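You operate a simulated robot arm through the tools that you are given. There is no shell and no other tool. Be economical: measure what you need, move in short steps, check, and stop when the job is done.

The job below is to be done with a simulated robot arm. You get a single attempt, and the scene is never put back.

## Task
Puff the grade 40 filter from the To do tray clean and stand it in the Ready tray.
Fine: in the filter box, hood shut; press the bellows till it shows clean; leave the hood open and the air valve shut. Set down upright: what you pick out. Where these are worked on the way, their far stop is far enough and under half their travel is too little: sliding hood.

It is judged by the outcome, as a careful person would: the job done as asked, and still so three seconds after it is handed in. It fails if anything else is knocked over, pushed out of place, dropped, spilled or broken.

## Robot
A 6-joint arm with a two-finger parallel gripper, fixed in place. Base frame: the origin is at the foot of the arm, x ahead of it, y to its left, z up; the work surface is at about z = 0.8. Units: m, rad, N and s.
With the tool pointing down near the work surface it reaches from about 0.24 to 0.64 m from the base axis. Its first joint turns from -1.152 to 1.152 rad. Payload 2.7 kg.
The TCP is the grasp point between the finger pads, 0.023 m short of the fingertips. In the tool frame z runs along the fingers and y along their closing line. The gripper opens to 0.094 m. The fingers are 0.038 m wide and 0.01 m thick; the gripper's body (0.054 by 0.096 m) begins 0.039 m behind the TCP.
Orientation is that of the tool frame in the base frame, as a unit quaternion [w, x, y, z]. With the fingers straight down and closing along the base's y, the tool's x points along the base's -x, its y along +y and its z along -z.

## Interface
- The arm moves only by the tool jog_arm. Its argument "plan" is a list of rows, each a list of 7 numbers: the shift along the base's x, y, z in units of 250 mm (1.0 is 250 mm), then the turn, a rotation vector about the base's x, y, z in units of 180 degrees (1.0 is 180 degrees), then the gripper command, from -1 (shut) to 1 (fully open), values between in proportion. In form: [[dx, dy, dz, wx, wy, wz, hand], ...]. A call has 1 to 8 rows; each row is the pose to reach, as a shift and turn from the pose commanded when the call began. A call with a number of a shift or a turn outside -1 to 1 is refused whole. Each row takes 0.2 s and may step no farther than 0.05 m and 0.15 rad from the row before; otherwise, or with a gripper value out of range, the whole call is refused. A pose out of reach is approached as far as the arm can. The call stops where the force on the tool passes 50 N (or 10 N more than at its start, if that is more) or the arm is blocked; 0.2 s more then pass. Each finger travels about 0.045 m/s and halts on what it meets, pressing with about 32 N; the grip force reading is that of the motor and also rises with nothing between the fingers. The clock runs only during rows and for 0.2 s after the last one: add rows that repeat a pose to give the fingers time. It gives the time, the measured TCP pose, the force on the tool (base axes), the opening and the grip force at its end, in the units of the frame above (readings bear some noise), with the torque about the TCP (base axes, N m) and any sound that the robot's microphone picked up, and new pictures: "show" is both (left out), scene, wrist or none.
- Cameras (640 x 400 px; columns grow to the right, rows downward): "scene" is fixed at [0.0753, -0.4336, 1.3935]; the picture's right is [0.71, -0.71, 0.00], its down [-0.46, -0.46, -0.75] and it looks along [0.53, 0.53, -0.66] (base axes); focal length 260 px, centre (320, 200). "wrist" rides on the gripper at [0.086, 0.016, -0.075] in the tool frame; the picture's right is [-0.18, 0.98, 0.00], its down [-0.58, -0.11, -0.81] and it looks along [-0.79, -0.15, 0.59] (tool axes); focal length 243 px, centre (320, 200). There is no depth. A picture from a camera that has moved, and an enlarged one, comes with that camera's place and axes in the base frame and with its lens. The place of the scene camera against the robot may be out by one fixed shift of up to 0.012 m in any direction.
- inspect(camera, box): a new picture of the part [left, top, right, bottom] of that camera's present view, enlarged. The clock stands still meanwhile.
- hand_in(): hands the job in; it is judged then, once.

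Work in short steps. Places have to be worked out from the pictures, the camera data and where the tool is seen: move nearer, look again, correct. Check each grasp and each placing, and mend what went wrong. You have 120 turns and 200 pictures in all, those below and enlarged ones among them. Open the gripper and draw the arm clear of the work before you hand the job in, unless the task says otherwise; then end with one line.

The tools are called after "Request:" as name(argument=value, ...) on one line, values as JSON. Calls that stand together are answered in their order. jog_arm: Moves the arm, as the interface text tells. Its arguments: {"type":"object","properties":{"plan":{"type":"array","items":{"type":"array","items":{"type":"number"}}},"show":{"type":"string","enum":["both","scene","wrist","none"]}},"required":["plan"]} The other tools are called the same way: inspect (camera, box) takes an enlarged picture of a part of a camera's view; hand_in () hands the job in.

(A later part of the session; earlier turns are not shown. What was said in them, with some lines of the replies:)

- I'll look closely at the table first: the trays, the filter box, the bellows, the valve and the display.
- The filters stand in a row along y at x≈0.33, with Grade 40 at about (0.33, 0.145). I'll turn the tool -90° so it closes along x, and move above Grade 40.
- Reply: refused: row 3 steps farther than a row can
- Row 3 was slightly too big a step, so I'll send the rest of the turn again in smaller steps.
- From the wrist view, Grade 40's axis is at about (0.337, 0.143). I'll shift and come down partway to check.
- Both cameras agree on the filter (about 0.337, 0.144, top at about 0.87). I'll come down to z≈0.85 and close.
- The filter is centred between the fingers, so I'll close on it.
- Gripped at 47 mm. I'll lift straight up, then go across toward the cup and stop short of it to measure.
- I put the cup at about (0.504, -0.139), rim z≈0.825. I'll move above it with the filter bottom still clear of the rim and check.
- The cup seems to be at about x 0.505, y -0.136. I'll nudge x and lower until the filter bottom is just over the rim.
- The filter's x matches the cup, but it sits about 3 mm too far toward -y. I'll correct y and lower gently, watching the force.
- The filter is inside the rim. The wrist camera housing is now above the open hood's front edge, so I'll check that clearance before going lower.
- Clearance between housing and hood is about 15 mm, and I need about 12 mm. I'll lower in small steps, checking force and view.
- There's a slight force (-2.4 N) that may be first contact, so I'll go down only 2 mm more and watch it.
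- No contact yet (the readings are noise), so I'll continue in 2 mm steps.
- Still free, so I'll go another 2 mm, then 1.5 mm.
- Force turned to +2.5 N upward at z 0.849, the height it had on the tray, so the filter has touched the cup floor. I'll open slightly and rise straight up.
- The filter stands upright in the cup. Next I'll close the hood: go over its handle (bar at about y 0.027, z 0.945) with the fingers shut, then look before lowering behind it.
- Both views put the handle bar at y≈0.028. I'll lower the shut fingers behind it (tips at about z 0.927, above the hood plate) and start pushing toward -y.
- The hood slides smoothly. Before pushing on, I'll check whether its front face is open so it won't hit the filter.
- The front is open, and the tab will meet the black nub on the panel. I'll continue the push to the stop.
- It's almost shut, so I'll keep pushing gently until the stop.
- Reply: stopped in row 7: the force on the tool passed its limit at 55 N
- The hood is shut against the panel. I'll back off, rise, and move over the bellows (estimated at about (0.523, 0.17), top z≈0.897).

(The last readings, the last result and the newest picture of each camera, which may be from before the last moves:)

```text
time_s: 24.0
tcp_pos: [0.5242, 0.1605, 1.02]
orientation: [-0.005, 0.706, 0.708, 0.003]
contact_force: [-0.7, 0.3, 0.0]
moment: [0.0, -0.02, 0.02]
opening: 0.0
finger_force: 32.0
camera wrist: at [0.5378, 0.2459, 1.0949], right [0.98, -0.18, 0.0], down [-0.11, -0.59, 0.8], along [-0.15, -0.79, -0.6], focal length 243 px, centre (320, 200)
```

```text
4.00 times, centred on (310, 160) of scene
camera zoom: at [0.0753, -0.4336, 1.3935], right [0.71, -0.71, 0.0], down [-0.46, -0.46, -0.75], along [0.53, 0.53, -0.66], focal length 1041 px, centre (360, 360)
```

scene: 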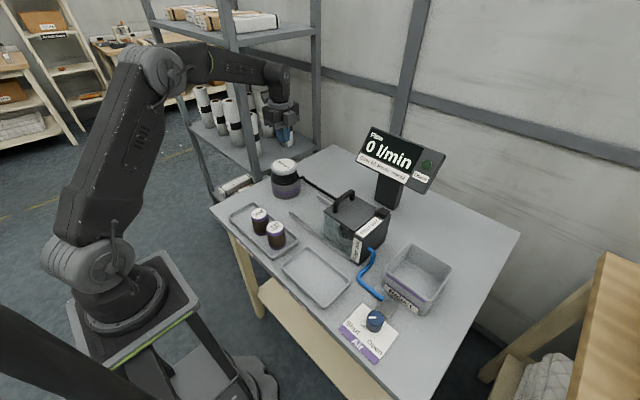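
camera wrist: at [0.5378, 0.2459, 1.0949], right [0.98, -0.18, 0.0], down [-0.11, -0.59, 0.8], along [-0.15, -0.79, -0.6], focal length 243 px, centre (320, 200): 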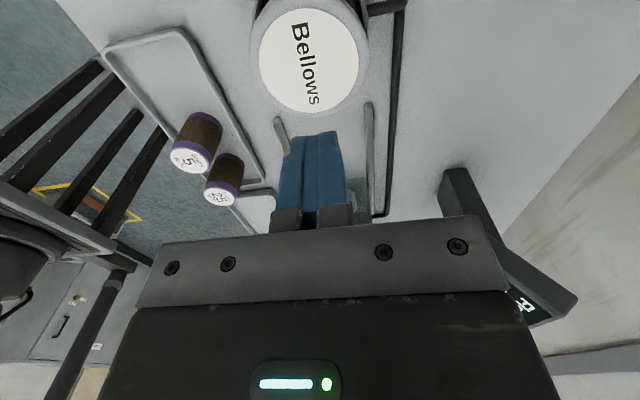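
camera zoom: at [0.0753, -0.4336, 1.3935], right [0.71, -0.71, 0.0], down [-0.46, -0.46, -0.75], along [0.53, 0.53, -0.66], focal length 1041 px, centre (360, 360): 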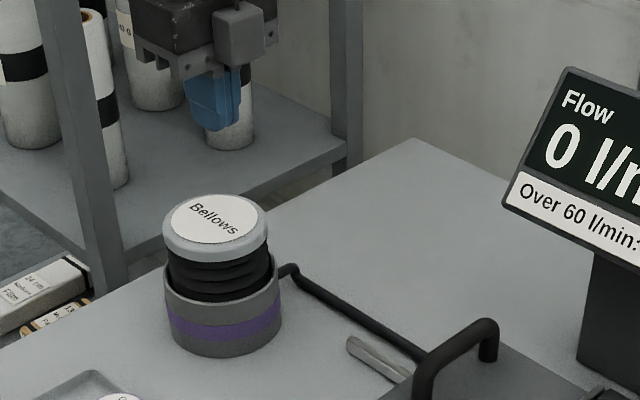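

Triangulating gives the bellows top at about (0.514, 0.167, 0.906). I'll centre over it and come down to just above.

Request:
jog_arm(plan=[[-0.041, 0.028, -0.1, 0, 0, 0, -1], [-0.041, 0.028, -0.22, 0, 0, 0, -1], [-0.041, 0.028, -0.33, 0, 0, 0, -1]])

Request:
inspect(camera="scene", box=[250, 130, 350, 210])

```text
time_s: 24.8
tcp_pos: [0.5138, 0.1675, 0.9389]
orientation: [-0.004, 0.706, 0.708, 0.004]
contact_force: [0.0, -0.4, -0.6]
moment: [-0.04, 0.01, -0.03]
opening: 0.0
finger_force: 32.3
camera wrist: at [0.5279, 0.2525, 1.0128], right [0.98, -0.18, 0.0], down [-0.11, -0.59, 0.8], along [-0.15, -0.79, -0.6], focal length 243 px, centre (320, 200)
```

scene: 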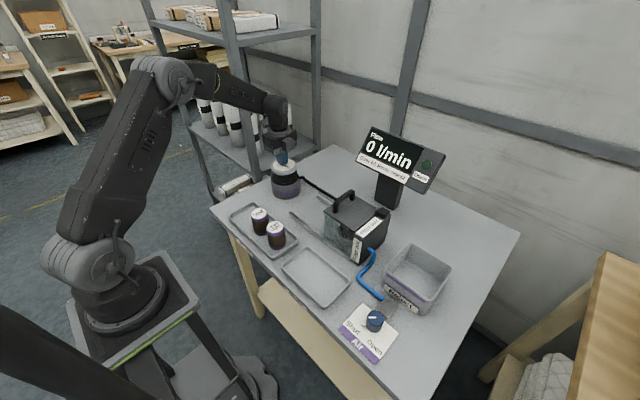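
wrist: 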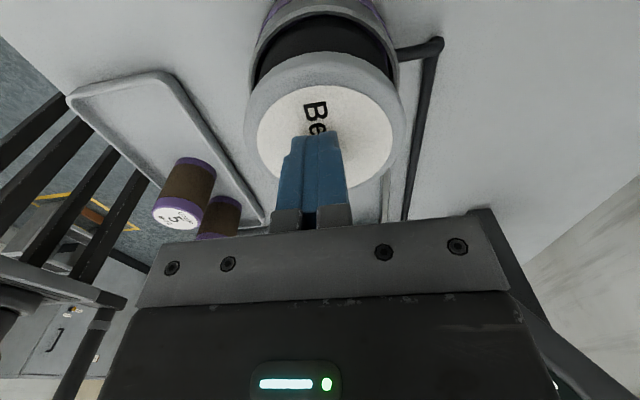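

```text
5.00 times, centred on (300, 170) of scene
camera zoom: at [0.0753, -0.4336, 1.3935], right [0.71, -0.71, 0.0], down [-0.46, -0.46, -0.75], along [0.53, 0.53, -0.66], focal length 1301 px, centre (420, 350)
```

zoom: 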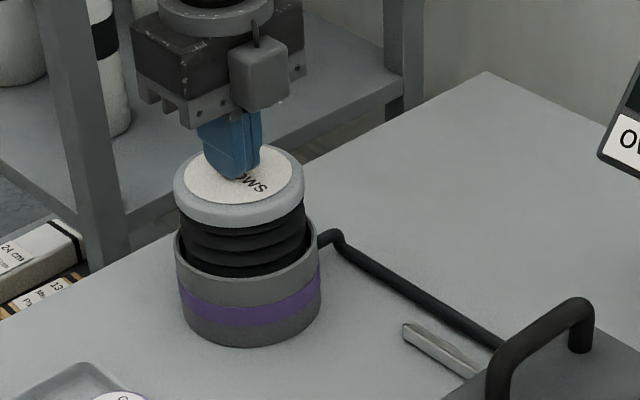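

Centred and just above the cap. I'll press down in 5 mm steps for about 3 cm, then check the display.

Request:
jog_arm(plan=[[0, 0, -0.03, 0, 0, 0, -1], [0, 0, -0.05, 0, 0, 0, -1], [0, 0, -0.07, 0, 0, 0, -1], [0, 0, -0.09, 0, 0, 0, -1], [0, 0, -0.11, 0, 0, 0, -1]], show="scene")

Request:
inspect(camera="scene", box=[240, 120, 450, 260])

```text
time_s: 26.0
tcp_pos: [0.5129, 0.1657, 0.9097]
orientation: [-0.005, 0.706, 0.708, 0.005]
contact_force: [1.0, 3.8, 5.8]
moment: [0.07, -0.03, 0.01]
opening: 0.0002
finger_force: 31.7
```

scene: 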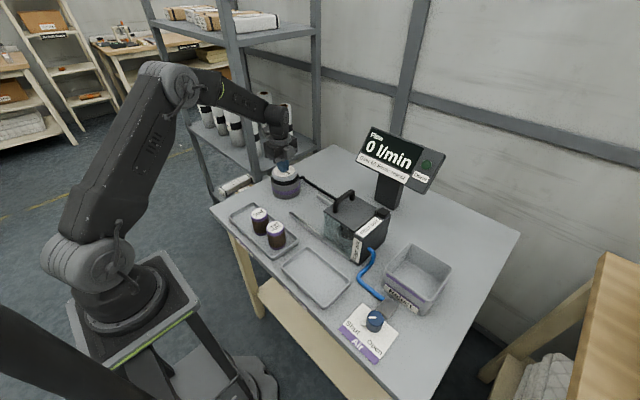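

```text
2.86 times, centred on (345, 190) of scene
camera zoom: at [0.0752, -0.4335, 1.3936], right [0.71, -0.71, 0.0], down [-0.46, -0.46, -0.75], along [0.53, 0.53, -0.66], focal length 744 px, centre (249, 229)
```

zoom: 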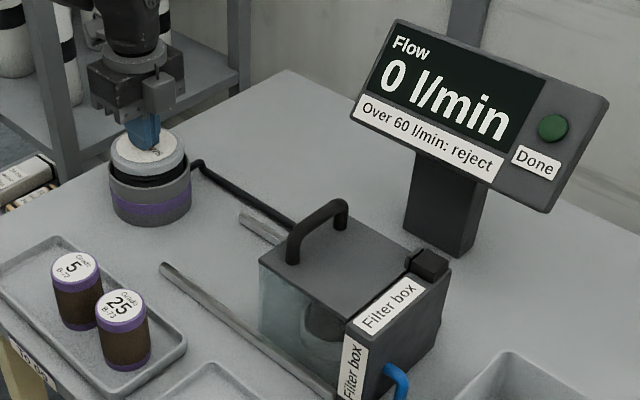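

The bellows gives at about 6 N. I'll press to the bottom, then release and press again.

Request:
jog_arm(plan=[[0, 0, -0.02, 0, 0, 0, -1], [0, 0, -0.04, 0, 0, 0, -1], [0, 0, -0.06, 0, 0, 0, -1], [0, 0, -0.06, 0, 0, 0, -1]], show="scene")

Request:
inspect(camera="scene", box=[240, 120, 450, 260])

```text
time_s: 27.0
tcp_pos: [0.5134, 0.1668, 0.8997]
orientation: [-0.003, 0.706, 0.708, 0.005]
contact_force: [-12.7, -2.8, 34.4]
moment: [-0.12, 0.24, -0.04]
opening: 0.0
finger_force: 31.8
```

scene: 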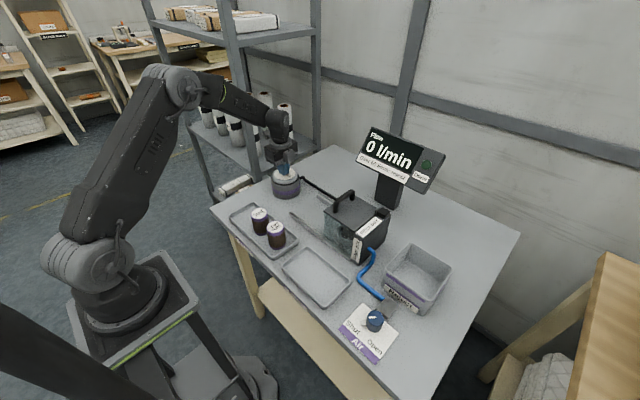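

```text
2.86 times, centred on (345, 190) of scene
camera zoom: at [0.0744, -0.4338, 1.3935], right [0.71, -0.71, 0.0], down [-0.46, -0.46, -0.76], along [0.54, 0.53, -0.66], focal length 744 px, centre (249, 229)
```

zoom: 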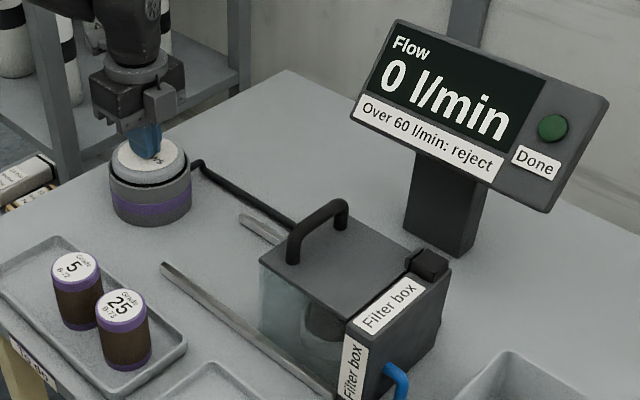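

It bottoms at TCP≈0.90. The lamp is still dark, so I'll release fully and pump twice more.

Request:
jog_arm(plan=[[0, 0, 0.08, 0, 0, 0, -1], [0, 0, 0.16, 0, 0, 0, -1], [0, 0, 0.08, 0, 0, 0, -1], [0, 0, 0.01, 0, 0, 0, -1], [0, 0, 0.08, 0, 0, 0, -1], [0, 0, 0.16, 0, 0, 0, -1], [0, 0, 0.08, 0, 0, 0, -1], [0, 0, 0.01, 0, 0, 0, -1]], show="none")

Request:
inspect(camera="scene", box=[240, 120, 450, 260])

```text
time_s: 28.8
tcp_pos: [0.5134, 0.1664, 0.8982]
orientation: [-0.004, 0.706, 0.708, 0.006]
contact_force: [-0.6, -0.8, 9.6]
moment: [0.03, 0.03, -0.11]
opening: 0.0
finger_force: 31.9
```

```text
2.86 times, centred on (345, 190) of scene
camera zoom: at [0.0751, -0.4337, 1.3935], right [0.71, -0.71, 0.0], down [-0.46, -0.46, -0.75], along [0.54, 0.53, -0.66], focal length 744 px, centre (249, 229)
```

zoom: 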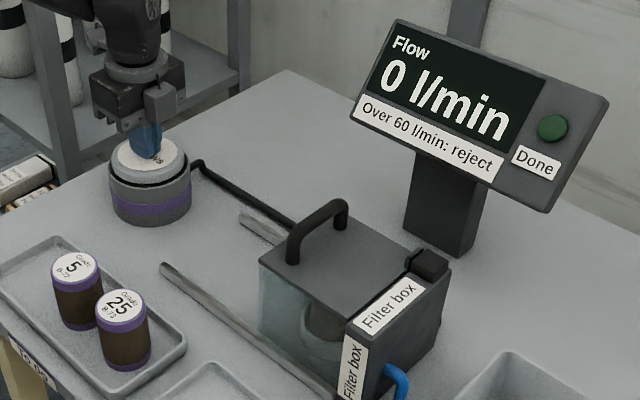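

There's no visible change after three presses. I'll raise and check that the cap springs back, and look at the valve pointer and the display.

Request:
jog_arm(plan=[[0, 0, 0.09, 0, 0, 0, -1], [0, 0, 0.18, 0, 0, 0, -1], [0, 0, 0.18, 0, 0, 0, -1]], show="none")

Request:
inspect(camera="scene", box=[240, 120, 450, 260])

Request:
inspect(camera="scene", box=[330, 290, 420, 360])

```text
time_s: 29.6
tcp_pos: [0.5126, 0.1666, 0.943]
orientation: [-0.004, 0.706, 0.708, 0.003]
contact_force: [0.4, -0.2, -0.3]
moment: [-0.01, -0.01, 0.0]
opening: 0.0
finger_force: 32.2
```

```text
2.86 times, centred on (345, 190) of scene
camera zoom: at [0.0753, -0.4336, 1.3935], right [0.71, -0.71, 0.0], down [-0.46, -0.46, -0.75], along [0.53, 0.53, -0.66], focal length 744 px, centre (249, 229)
```

zoom: 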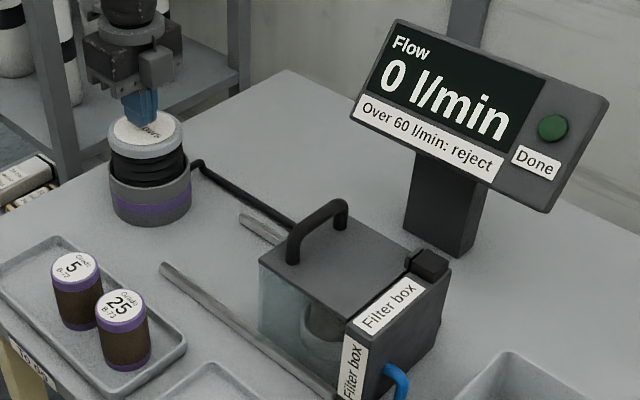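

```text
5.71 times, centred on (375, 325) of scene
camera zoom: at [0.0753, -0.4336, 1.3935], right [0.71, -0.71, 0.0], down [-0.46, -0.46, -0.75], along [0.53, 0.53, -0.66], focal length 1487 px, centre (6, -514)
```

zoom: 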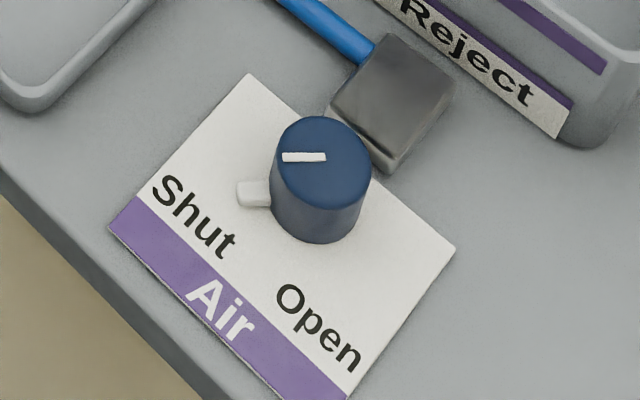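

The cap springs back, and the valve pointer is toward Shut as it should be. I'll pump more, with full strokes and short holds.

Request:
jog_arm(plan=[[0, 0, -0.09, 0, 0, 0, -1], [0, 0, -0.185, 0, 0, 0, -1], [0, 0, -0.185, 0, 0, 0, -1], [0, 0, -0.09, 0, 0, 0, -1], [0, 0, 0, 0, 0, 0, -1], [0, 0, 0, 0, 0, 0, -1]], show="none")

Request:
inspect(camera="scene", box=[320, 120, 450, 260])

Request:
jog_arm(plan=[[0, 0, -0.09, 0, 0, 0, -1], [0, 0, -0.185, 0, 0, 0, -1], [0, 0, -0.185, 0, 0, 0, -1], [0, 0, -0.09, 0, 0, 0, -1], [0, 0, 0, 0, 0, 0, -1], [0, 0, 0, 0, 0, 0, -1]], show="none")

Request:
inspect(camera="scene", box=[320, 120, 450, 260])

```text
time_s: 31.0
tcp_pos: [0.5121, 0.1651, 0.9432]
orientation: [-0.004, 0.706, 0.708, 0.003]
contact_force: [-0.5, -0.5, -0.2]
moment: [-0.05, 0.01, 0.02]
opening: 0.0
finger_force: 32.1
```

```text
2.86 times, centred on (385, 190) of scene
camera zoom: at [0.0753, -0.4336, 1.3935], right [0.71, -0.71, 0.0], down [-0.46, -0.46, -0.75], along [0.53, 0.53, -0.66], focal length 744 px, centre (134, 229)
```

zoom: 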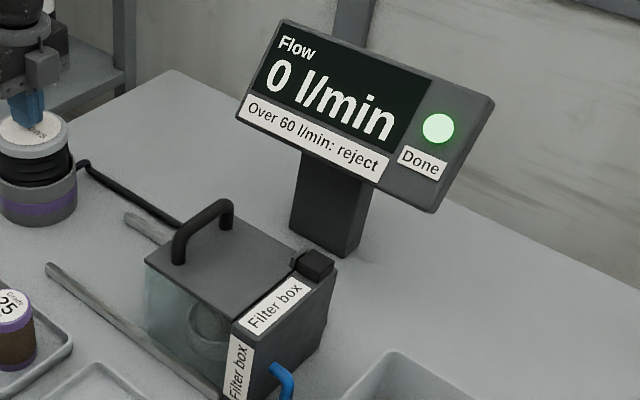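

```text
time_s: 32.4
tcp_pos: [0.513, 0.1647, 0.9434]
orientation: [-0.004, 0.706, 0.708, 0.004]
contact_force: [0.3, -0.1, 0.4]
moment: [0.0, 0.0, -0.02]
opening: 0.0001
finger_force: 31.4
```

```text
2.86 times, centred on (385, 190) of scene
camera zoom: at [0.0753, -0.4336, 1.3935], right [0.71, -0.71, 0.0], down [-0.46, -0.46, -0.75], along [0.53, 0.53, -0.66], focal length 744 px, centre (134, 229)
```

zoom: 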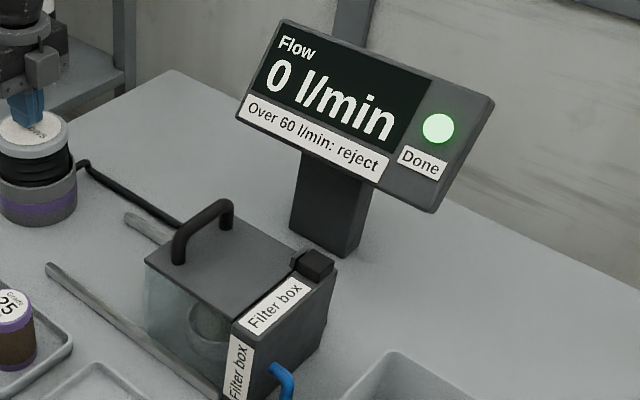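

"Done" lit on the fourth stroke, so the filter is clean. Next I'll go over to the -y side of the hood handle (bar at about y -0.11) to push the hood open.

Request:
jog_arm(plan=[[0, 0, 0.18, 0, 0, 0, -1], [0, 0, 0.36, 0, 0, 0, -1], [-0.01, -0.18, 0.36, 0, 0, 0, -1], [-0.02, -0.36, 0.36, 0, 0, 0, -1], [-0.028, -0.54, 0.36, 0, 0, 0, -1], [-0.028, -0.72, 0.36, 0, 0, 0, -1], [-0.028, -0.9, 0.36, 0, 0, 0, -1]], show="none")

Request:
jog_arm(plan=[[0, -0.18, 0, 0, 0, 0, -1], [0, -0.35, 0, 0, 0, 0, -1], [0, -0.35, -0.12, 0, 0, 0, -1]])

Request:
inspect(camera="scene", box=[300, 150, 420, 250])

```text
time_s: 34.0
tcp_pos: [0.5051, -0.0587, 1.0321]
orientation: [-0.004, 0.706, 0.708, 0.004]
contact_force: [0.0, 0.3, 0.1]
moment: [0.04, 0.0, -0.02]
opening: 0.0
finger_force: 31.4
```

```text
time_s: 34.8
tcp_pos: [0.5065, -0.1473, 1.0029]
orientation: [-0.005, 0.706, 0.709, 0.005]
contact_force: [-0.2, 0.6, -0.9]
moment: [-0.02, 0.0, 0.0]
opening: 0.0001
finger_force: 32.3
camera wrist: at [0.5203, -0.0619, 1.0776], right [0.98, -0.18, 0.0], down [-0.11, -0.59, 0.8], along [-0.15, -0.79, -0.6], focal length 243 px, centre (320, 200)
```

scene: 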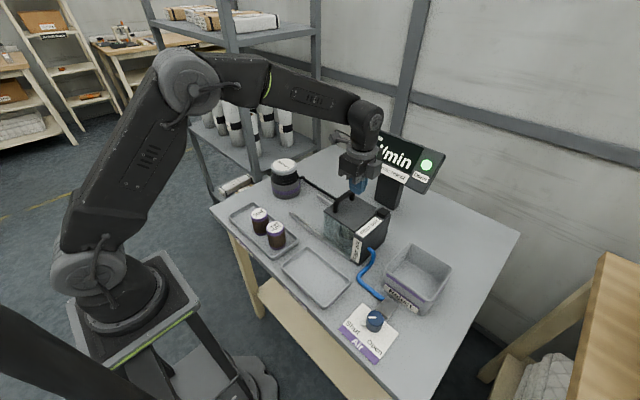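
wrist: 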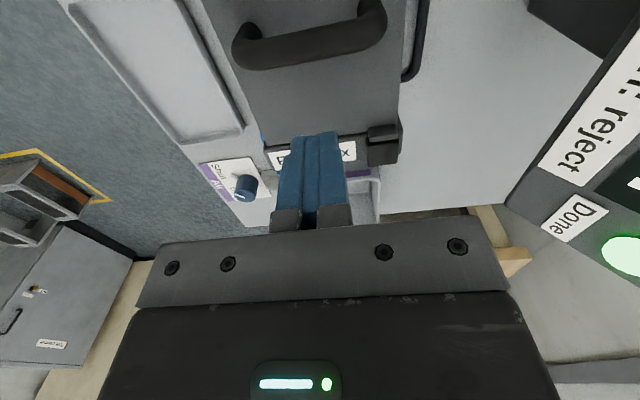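

```text
4.00 times, centred on (360, 200) of scene
camera zoom: at [0.0752, -0.4336, 1.3935], right [0.71, -0.71, 0.0], down [-0.46, -0.46, -0.75], along [0.53, 0.53, -0.66], focal length 1041 px, centre (160, 200)
```

zoom: 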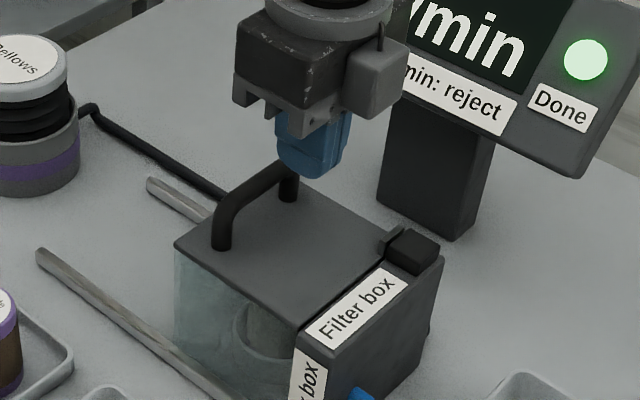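

The wrist view confirms the bar at y≈-0.111, and my fingers are on its -y side. I'll lower and push the hood back toward +y.

Request:
jog_arm(plan=[[0, 0, -0.1, 0, 0, 0, -1], [0, 0, -0.205, 0, 0, 0, -1], [0, 0.04, -0.205, 0, 0, 0, -1], [0, 0.1, -0.205, 0, 0, 0, -1], [0, 0.18, -0.205, 0, 0, 0, -1], [0, 0.26, -0.205, 0, 0, 0, -1], [0, 0.34, -0.205, 0, 0, 0, -1], [0, 0.42, -0.205, 0, 0, 0, -1]], show="scene")

Request:
jog_arm(plan=[[0, 0.04, 0, 0, 0, 0, -1], [0, 0.08, 0, 0, 0, 0, -1], [0, 0.11, 0, 0, 0, 0, -1], [0, 0.13, 0, 0, 0, 0, -1], [0, 0.15, 0, 0, 0, 0, -1], [0, 0.17, 0, 0, 0, 0, -1], [0, 0.19, 0, 0, 0, 0, -1], [0, 0.21, 0, 0, 0, 0, -1]], show="none")

Request:
inspect(camera="scene", box=[270, 140, 410, 260])

```text
time_s: 36.6
tcp_pos: [0.5062, -0.0403, 0.9519]
orientation: [-0.004, 0.706, 0.708, 0.004]
contact_force: [0.2, 0.1, -0.3]
moment: [-0.02, -0.02, 0.04]
opening: 0.0002
finger_force: 32.2
```

scene: 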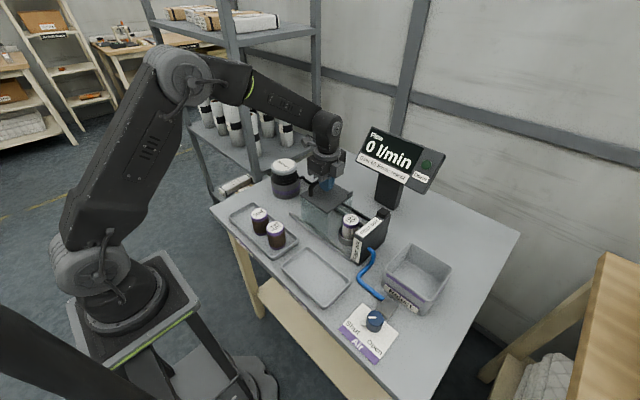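

```text
time_s: 38.4
tcp_pos: [0.5067, -0.0016, 0.9533]
orientation: [0.0, 0.708, 0.706, -0.002]
contact_force: [-0.7, -8.7, 1.1]
moment: [-0.12, 0.06, 0.03]
opening: 0.0
finger_force: 32.1
stopped in row 8: the force on the tool passed its limit at 54 N (the readings are from after the stop); the commanded pose is now the measured one
```

```text
3.33 times, centred on (340, 200) of scene
camera zoom: at [0.0753, -0.4338, 1.3935], right [0.71, -0.71, 0.0], down [-0.46, -0.46, -0.75], along [0.53, 0.53, -0.66], focal length 868 px, centre (253, 200)
```

zoom: 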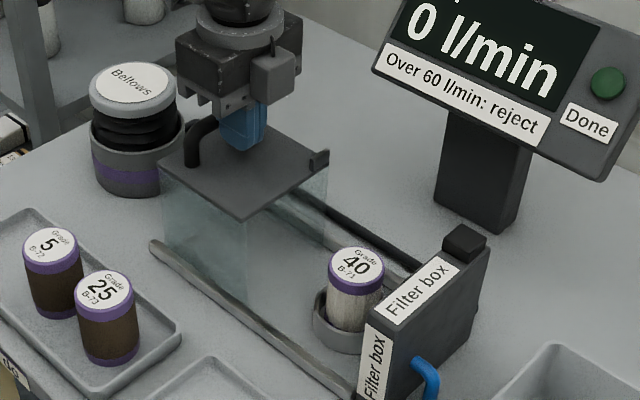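

The hood is fully open and the filter shows white and clean. I'll return over the filter, open the fingers, and check alignment.

Request:
jog_arm(plan=[[0, -0.03, 0, 0, 0, 0, -1], [0, -0.03, 0.15, 0, 0, 0, -1], [0, -0.16, 0.25, 0, 0, 0, -0.5], [0, -0.34, 0.25, 0, 0, 0, 0], [0, -0.53, 0.2, 0, 0, 0, 0.4], [0, -0.53, 0.05, 0, 0, 0, 0.4], [0, -0.53, 0.0, 0, 0, 0, 0.4]])

Request:
inspect(camera="wrist", box=[200, 0, 500, 220])

```text
time_s: 40.0
tcp_pos: [0.5053, -0.133, 0.9527]
orientation: [-0.001, 0.707, 0.707, -0.001]
contact_force: [-0.9, -0.2, -0.8]
moment: [0.02, -0.03, -0.03]
opening: 0.066
finger_force: 0.1
camera wrist: at [0.5214, -0.0459, 1.0261], right [0.98, -0.19, 0.0], down [-0.11, -0.58, 0.81], along [-0.15, -0.79, -0.59], focal length 243 px, centre (320, 200)
```

scene: 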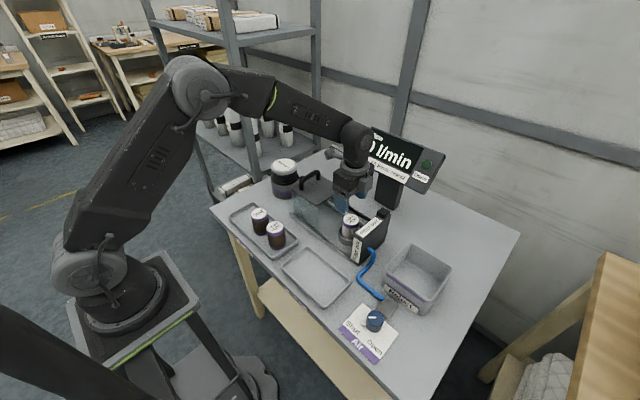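
wrist: 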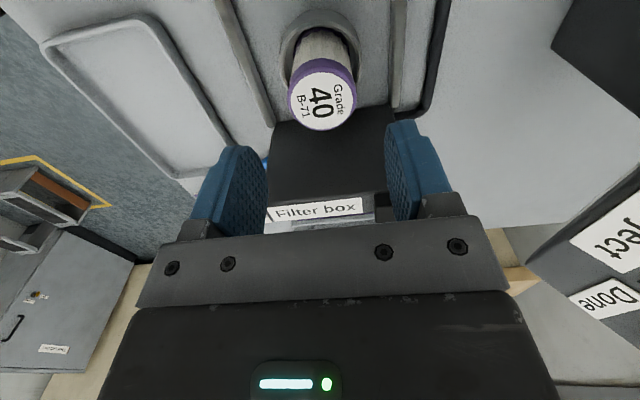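

```text
1.82 times, centred on (350, 110) of wrist
camera zoom: at [0.5214, -0.0459, 1.0261], right [0.98, -0.19, 0.0], down [-0.11, -0.58, 0.81], along [-0.15, -0.79, -0.59], focal length 441 px, centre (266, 364)
```

zoom: 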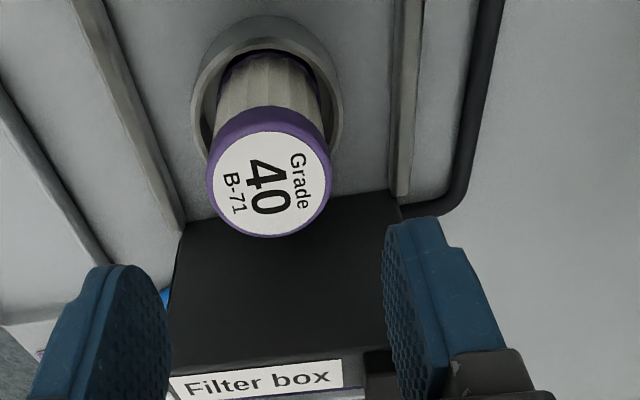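

The filter is at about (0.505, -0.137), where I set it. I'll lower to z≈0.852, which cleared the hood before, and grip.

Request:
jog_arm(plan=[[0, -0.01, -0.15, 0, 0, 0, 0.4], [0, -0.01, -0.3, 0, 0, 0, 0.4], [0, -0.01, -0.37, 0, 0, 0, 0.4], [0, -0.01, -0.4, 0, 0, 0, 0.4], [0, -0.01, -0.4, 0, 0, 0, 0], [0, -0.01, -0.4, 0, 0, 0, -0.4], [0, -0.01, -0.4, 0, 0, 0, -0.4]], show="wrist")

Request:
inspect(camera="scene", box=[300, 160, 420, 260])

```text
time_s: 41.6
tcp_pos: [0.5072, -0.1353, 0.8519]
orientation: [-0.001, 0.707, 0.707, 0.0]
contact_force: [0.0, 0.1, 0.5]
moment: [0.0, -0.01, 0.0]
opening: 0.0469
finger_force: 32.1
camera wrist: at [0.5224, -0.0486, 0.9256], right [0.98, -0.19, 0.0], down [-0.11, -0.58, 0.81], along [-0.15, -0.79, -0.59], focal length 243 px, centre (320, 200)
```

wrist: 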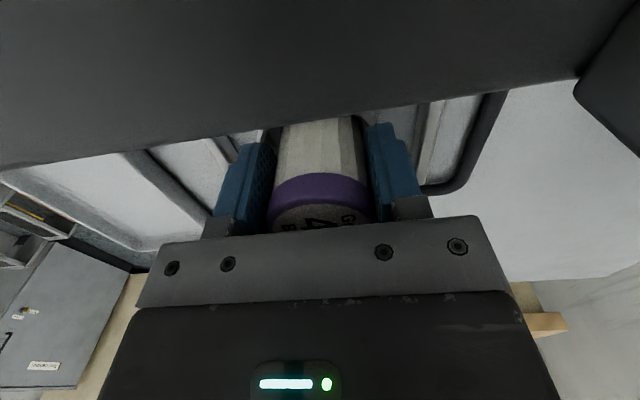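

```text
4.00 times, centred on (360, 210) of scene
camera zoom: at [0.0753, -0.4336, 1.3935], right [0.71, -0.71, 0.0], down [-0.46, -0.46, -0.75], along [0.53, 0.53, -0.66], focal length 1041 px, centre (160, 160)
```

zoom: 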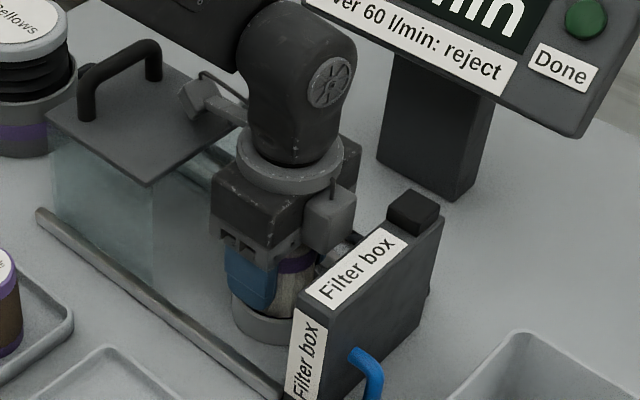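

Gripped at 47 mm. I'll lift straight up, then go across above the Ready tray (centre about (0.334, -0.169)).

Request:
jog_arm(plan=[[0, 0, 0.06, 0, 0, 0, -0.4], [0, 0, 0.22, 0, 0, 0, -0.4], [0, 0, 0.4, 0, 0, 0, -0.4], [-0.15, -0.03, 0.44, 0, 0, 0, -0.4], [-0.33, -0.07, 0.44, 0, 0, 0, -0.4], [-0.51, -0.1, 0.44, 0, 0, 0, -0.4], [-0.69, -0.136, 0.44, 0, 0, 0, -0.4], [-0.69, -0.136, 0.44, 0, 0, 0, -0.4]])

Request:
inspect(camera="scene", box=[250, 180, 390, 320])

```text
time_s: 43.4
tcp_pos: [0.3327, -0.169, 0.9621]
orientation: [-0.001, 0.708, 0.706, -0.001]
contact_force: [-0.8, 0.8, -0.4]
moment: [0.0, -0.02, -0.01]
opening: 0.0469
finger_force: 31.6
camera wrist: at [0.3479, -0.0822, 1.0368], right [0.98, -0.19, 0.0], down [-0.11, -0.58, 0.81], along [-0.15, -0.79, -0.59], focal length 243 px, centre (320, 200)
```

scene: 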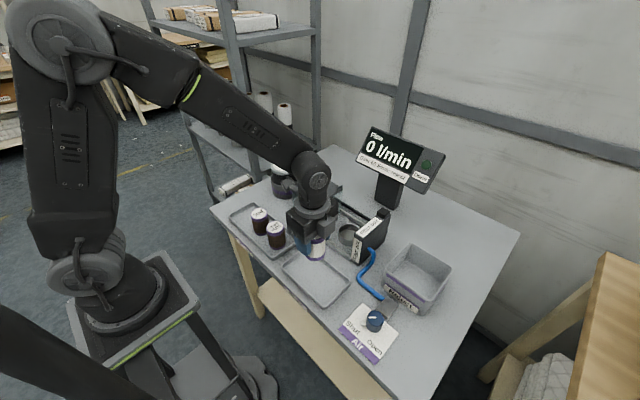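
wrist: 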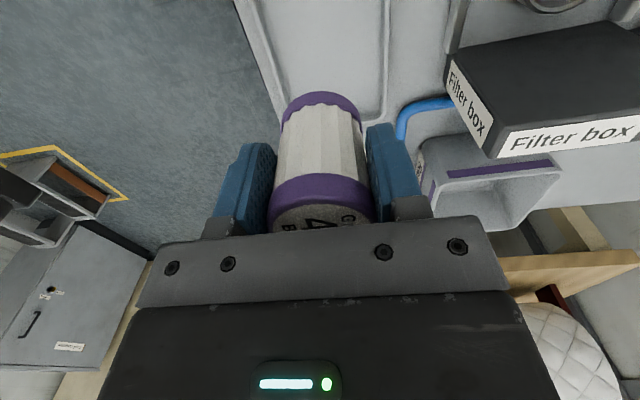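

```text
2.86 times, centred on (320, 250) of scene
camera zoom: at [0.0752, -0.4336, 1.3935], right [0.71, -0.71, 0.0], down [-0.46, -0.46, -0.75], along [0.53, 0.53, -0.66], focal length 744 px, centre (320, 57)
```

zoom: 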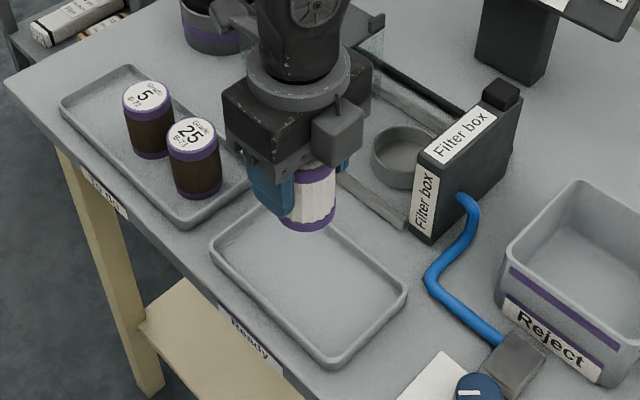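

The filter is over the tray centre. I'll lower to about 1 cm above the floor first.

Request:
jog_arm(plan=[[0.002, 0, -0.15, 0, 0, 0, -0.4], [0.002, 0, -0.3, 0, 0, 0, -0.4], [0.002, 0, -0.4, 0, 0, 0, -0.4], [0.002, 0, -0.42, 0, 0, 0, -0.4]], show="wrist")

Request:
inspect(camera="scene", box=[260, 220, 360, 310])

```text
time_s: 44.4
tcp_pos: [0.3349, -0.1686, 0.8567]
orientation: [0.0, 0.708, 0.706, 0.0]
contact_force: [0.7, 0.0, -0.4]
moment: [-0.04, 0.0, -0.01]
opening: 0.0471
finger_force: 31.4
camera wrist: at [0.3491, -0.0824, 0.9308], right [0.98, -0.19, 0.0], down [-0.11, -0.58, 0.81], along [-0.15, -0.79, -0.59], focal length 243 px, centre (320, 200)
```

wrist: 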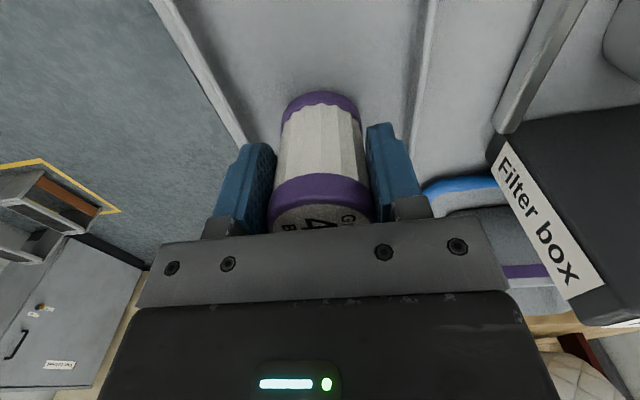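

```text
4.44 times, centred on (310, 265) of scene
camera zoom: at [0.0753, -0.4336, 1.3935], right [0.71, -0.71, 0.0], down [-0.46, -0.46, -0.75], along [0.53, 0.53, -0.66], focal length 1157 px, centre (364, -89)
```

zoom: 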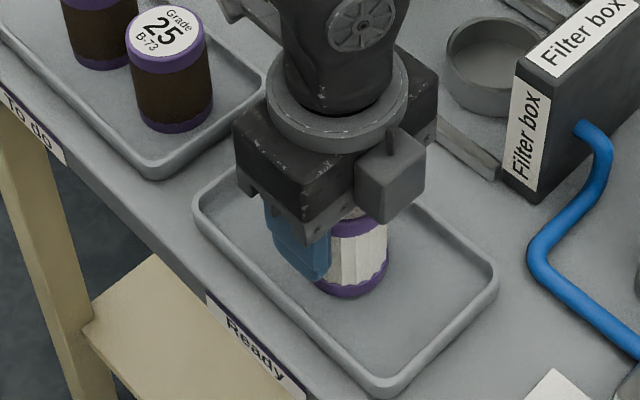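

Well inside the tray. I'll lower in about 1.5 mm steps until it touches.

Request:
jog_arm(plan=[[0, 0, -0.006, 0, 0, 0, -0.4], [0, 0, -0.012, 0, 0, 0, -0.4], [0, 0, -0.012, 0, 0, 0, -0.4]], show="none")

Request:
jog_arm(plan=[[0, 0, -0.006, 0, 0, 0, -0.4], [0, 0, -0.006, 0, 0, 0, -0.4]], show="none")

```text
time_s: 45.2
tcp_pos: [0.3352, -0.1694, 0.8542]
orientation: [0.0, 0.708, 0.706, -0.001]
contact_force: [0.2, 0.4, -0.8]
moment: [-0.06, 0.01, -0.01]
opening: 0.047
finger_force: 32.0
```

```text
time_s: 45.8
tcp_pos: [0.3339, -0.1683, 0.8524]
orientation: [0.0, 0.708, 0.706, -0.001]
contact_force: [0.0, 0.2, -0.9]
moment: [0.0, -0.03, 0.0]
opening: 0.0472
finger_force: 31.9
```

No contact yet; I'll go down another 1 mm at a time.

Request:
jog_arm(plan=[[0, 0, -0.005, 0, 0, 0, -0.4], [0, 0, -0.005, 0, 0, 0, -0.4]], show="none")

Request:
jog_arm(plan=[[0, 0, -0.004, 0, 0, 0, -0.4], [0, 0, -0.004, 0, 0, 0, -0.4]], show="none")

Request:
inspect(camera="scene", box=[290, 240, 350, 300])

```text
time_s: 46.4
tcp_pos: [0.3335, -0.1683, 0.852]
orientation: [-0.001, 0.707, 0.707, -0.001]
contact_force: [-0.4, -0.2, -0.4]
moment: [0.02, 0.01, 0.02]
opening: 0.0472
finger_force: 32.2
```

```text
time_s: 47.0
tcp_pos: [0.3338, -0.1688, 0.8508]
orientation: [0.0, 0.708, 0.706, 0.0]
contact_force: [-2.1, 0.6, 5.7]
moment: [0.02, 0.0, 0.0]
opening: 0.0471
finger_force: 32.0
```

```text
6.67 times, centred on (320, 270) of scene
camera zoom: at [0.0751, -0.4335, 1.3936], right [0.71, -0.71, 0.0], down [-0.46, -0.46, -0.75], along [0.53, 0.53, -0.66], focal length 1735 px, centre (320, -267)
```

zoom: 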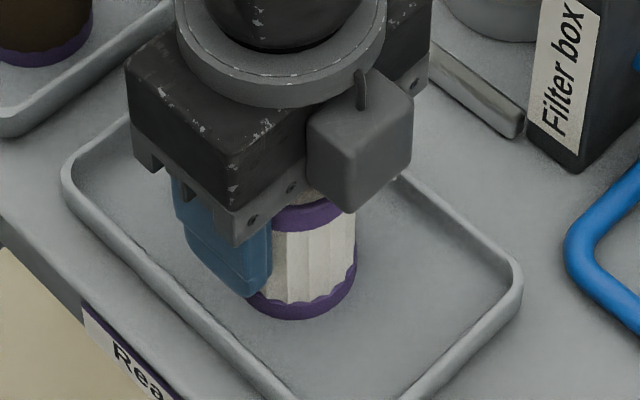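

Contact at +5.7 N, so the filter is on the tray floor. I'll release and rise straight up.

Request:
jog_arm(plan=[[0, 0, 0, 0, 0, 0, 0.1], [0, 0, 0, 0, 0, 0, 0.3], [0, 0, 0, 0, 0, 0, 0.4], [0, 0, 0, 0, 0, 0, 0.4]], show="none")

Request:
jog_arm(plan=[[0, 0, 0.04, 0, 0, 0, 0.4], [0, 0, 0.15, 0, 0, 0, 0.4], [0, 0, 0.33, 0, 0, 0, 0.4], [0, 0, 0.51, 0, 0, 0, 0.4], [0, 0, 0.7, 0, 0, 0, 0.4], [0, 0, 0.88, 0, 0, 0, 0.4]])

Request:
inspect(camera="scene", box=[210, 140, 450, 370])

```text
time_s: 48.0
tcp_pos: [0.3337, -0.1683, 0.8504]
orientation: [-0.001, 0.707, 0.707, -0.001]
contact_force: [-0.3, 0.1, -0.4]
moment: [0.0, -0.02, -0.01]
opening: 0.0659
finger_force: 0.1
```

```text
time_s: 49.4
tcp_pos: [0.3333, -0.1671, 1.0701]
orientation: [-0.001, 0.707, 0.707, -0.001]
contact_force: [-1.1, 0.4, -0.3]
moment: [0.01, 0.0, 0.02]
opening: 0.0658
finger_force: 0.0
camera wrist: at [0.3488, -0.0813, 1.1447], right [0.98, -0.19, 0.0], down [-0.11, -0.58, 0.81], along [-0.15, -0.79, -0.59], focal length 243 px, centre (320, 200)
```

scene: 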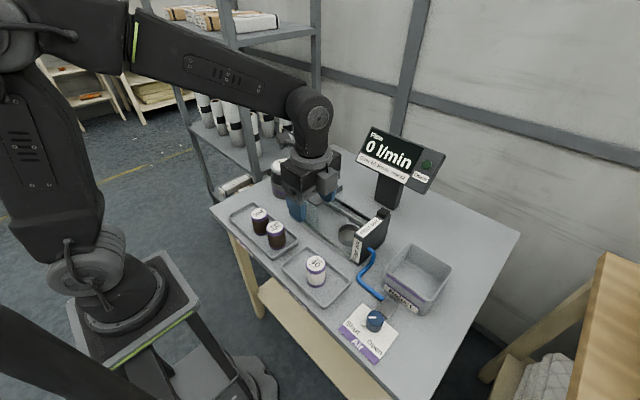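
wrist: 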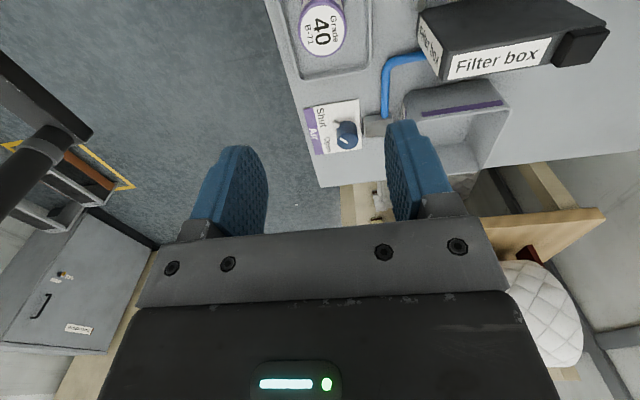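

```text
1.74 times, centred on (330, 255) of scene
camera zoom: at [0.0752, -0.4336, 1.3935], right [0.71, -0.71, 0.0], down [-0.46, -0.46, -0.75], along [0.53, 0.53, -0.66], focal length 453 px, centre (303, 104)
```

zoom: 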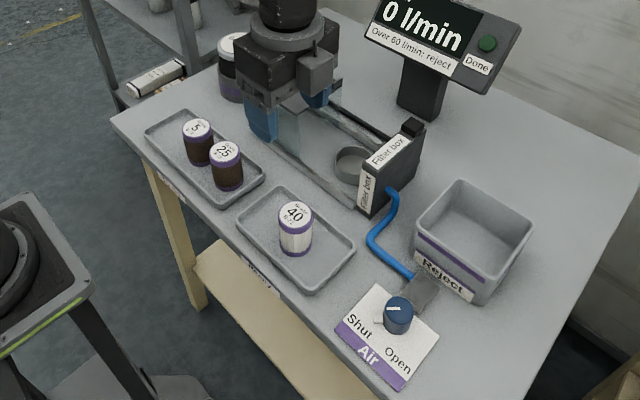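

The filter stands upright in the Ready tray, the hood is open, the valve is at Shut with 0 l/min, and the arm is clear. Handing in.

Request:
hand_in()

```text
The job is handed in.
```

The grade 40 filter was puffed until the Done lamp lit and now stands upright in the Ready tray, with the hood open, the air valve shut, and nothing else disturbed.
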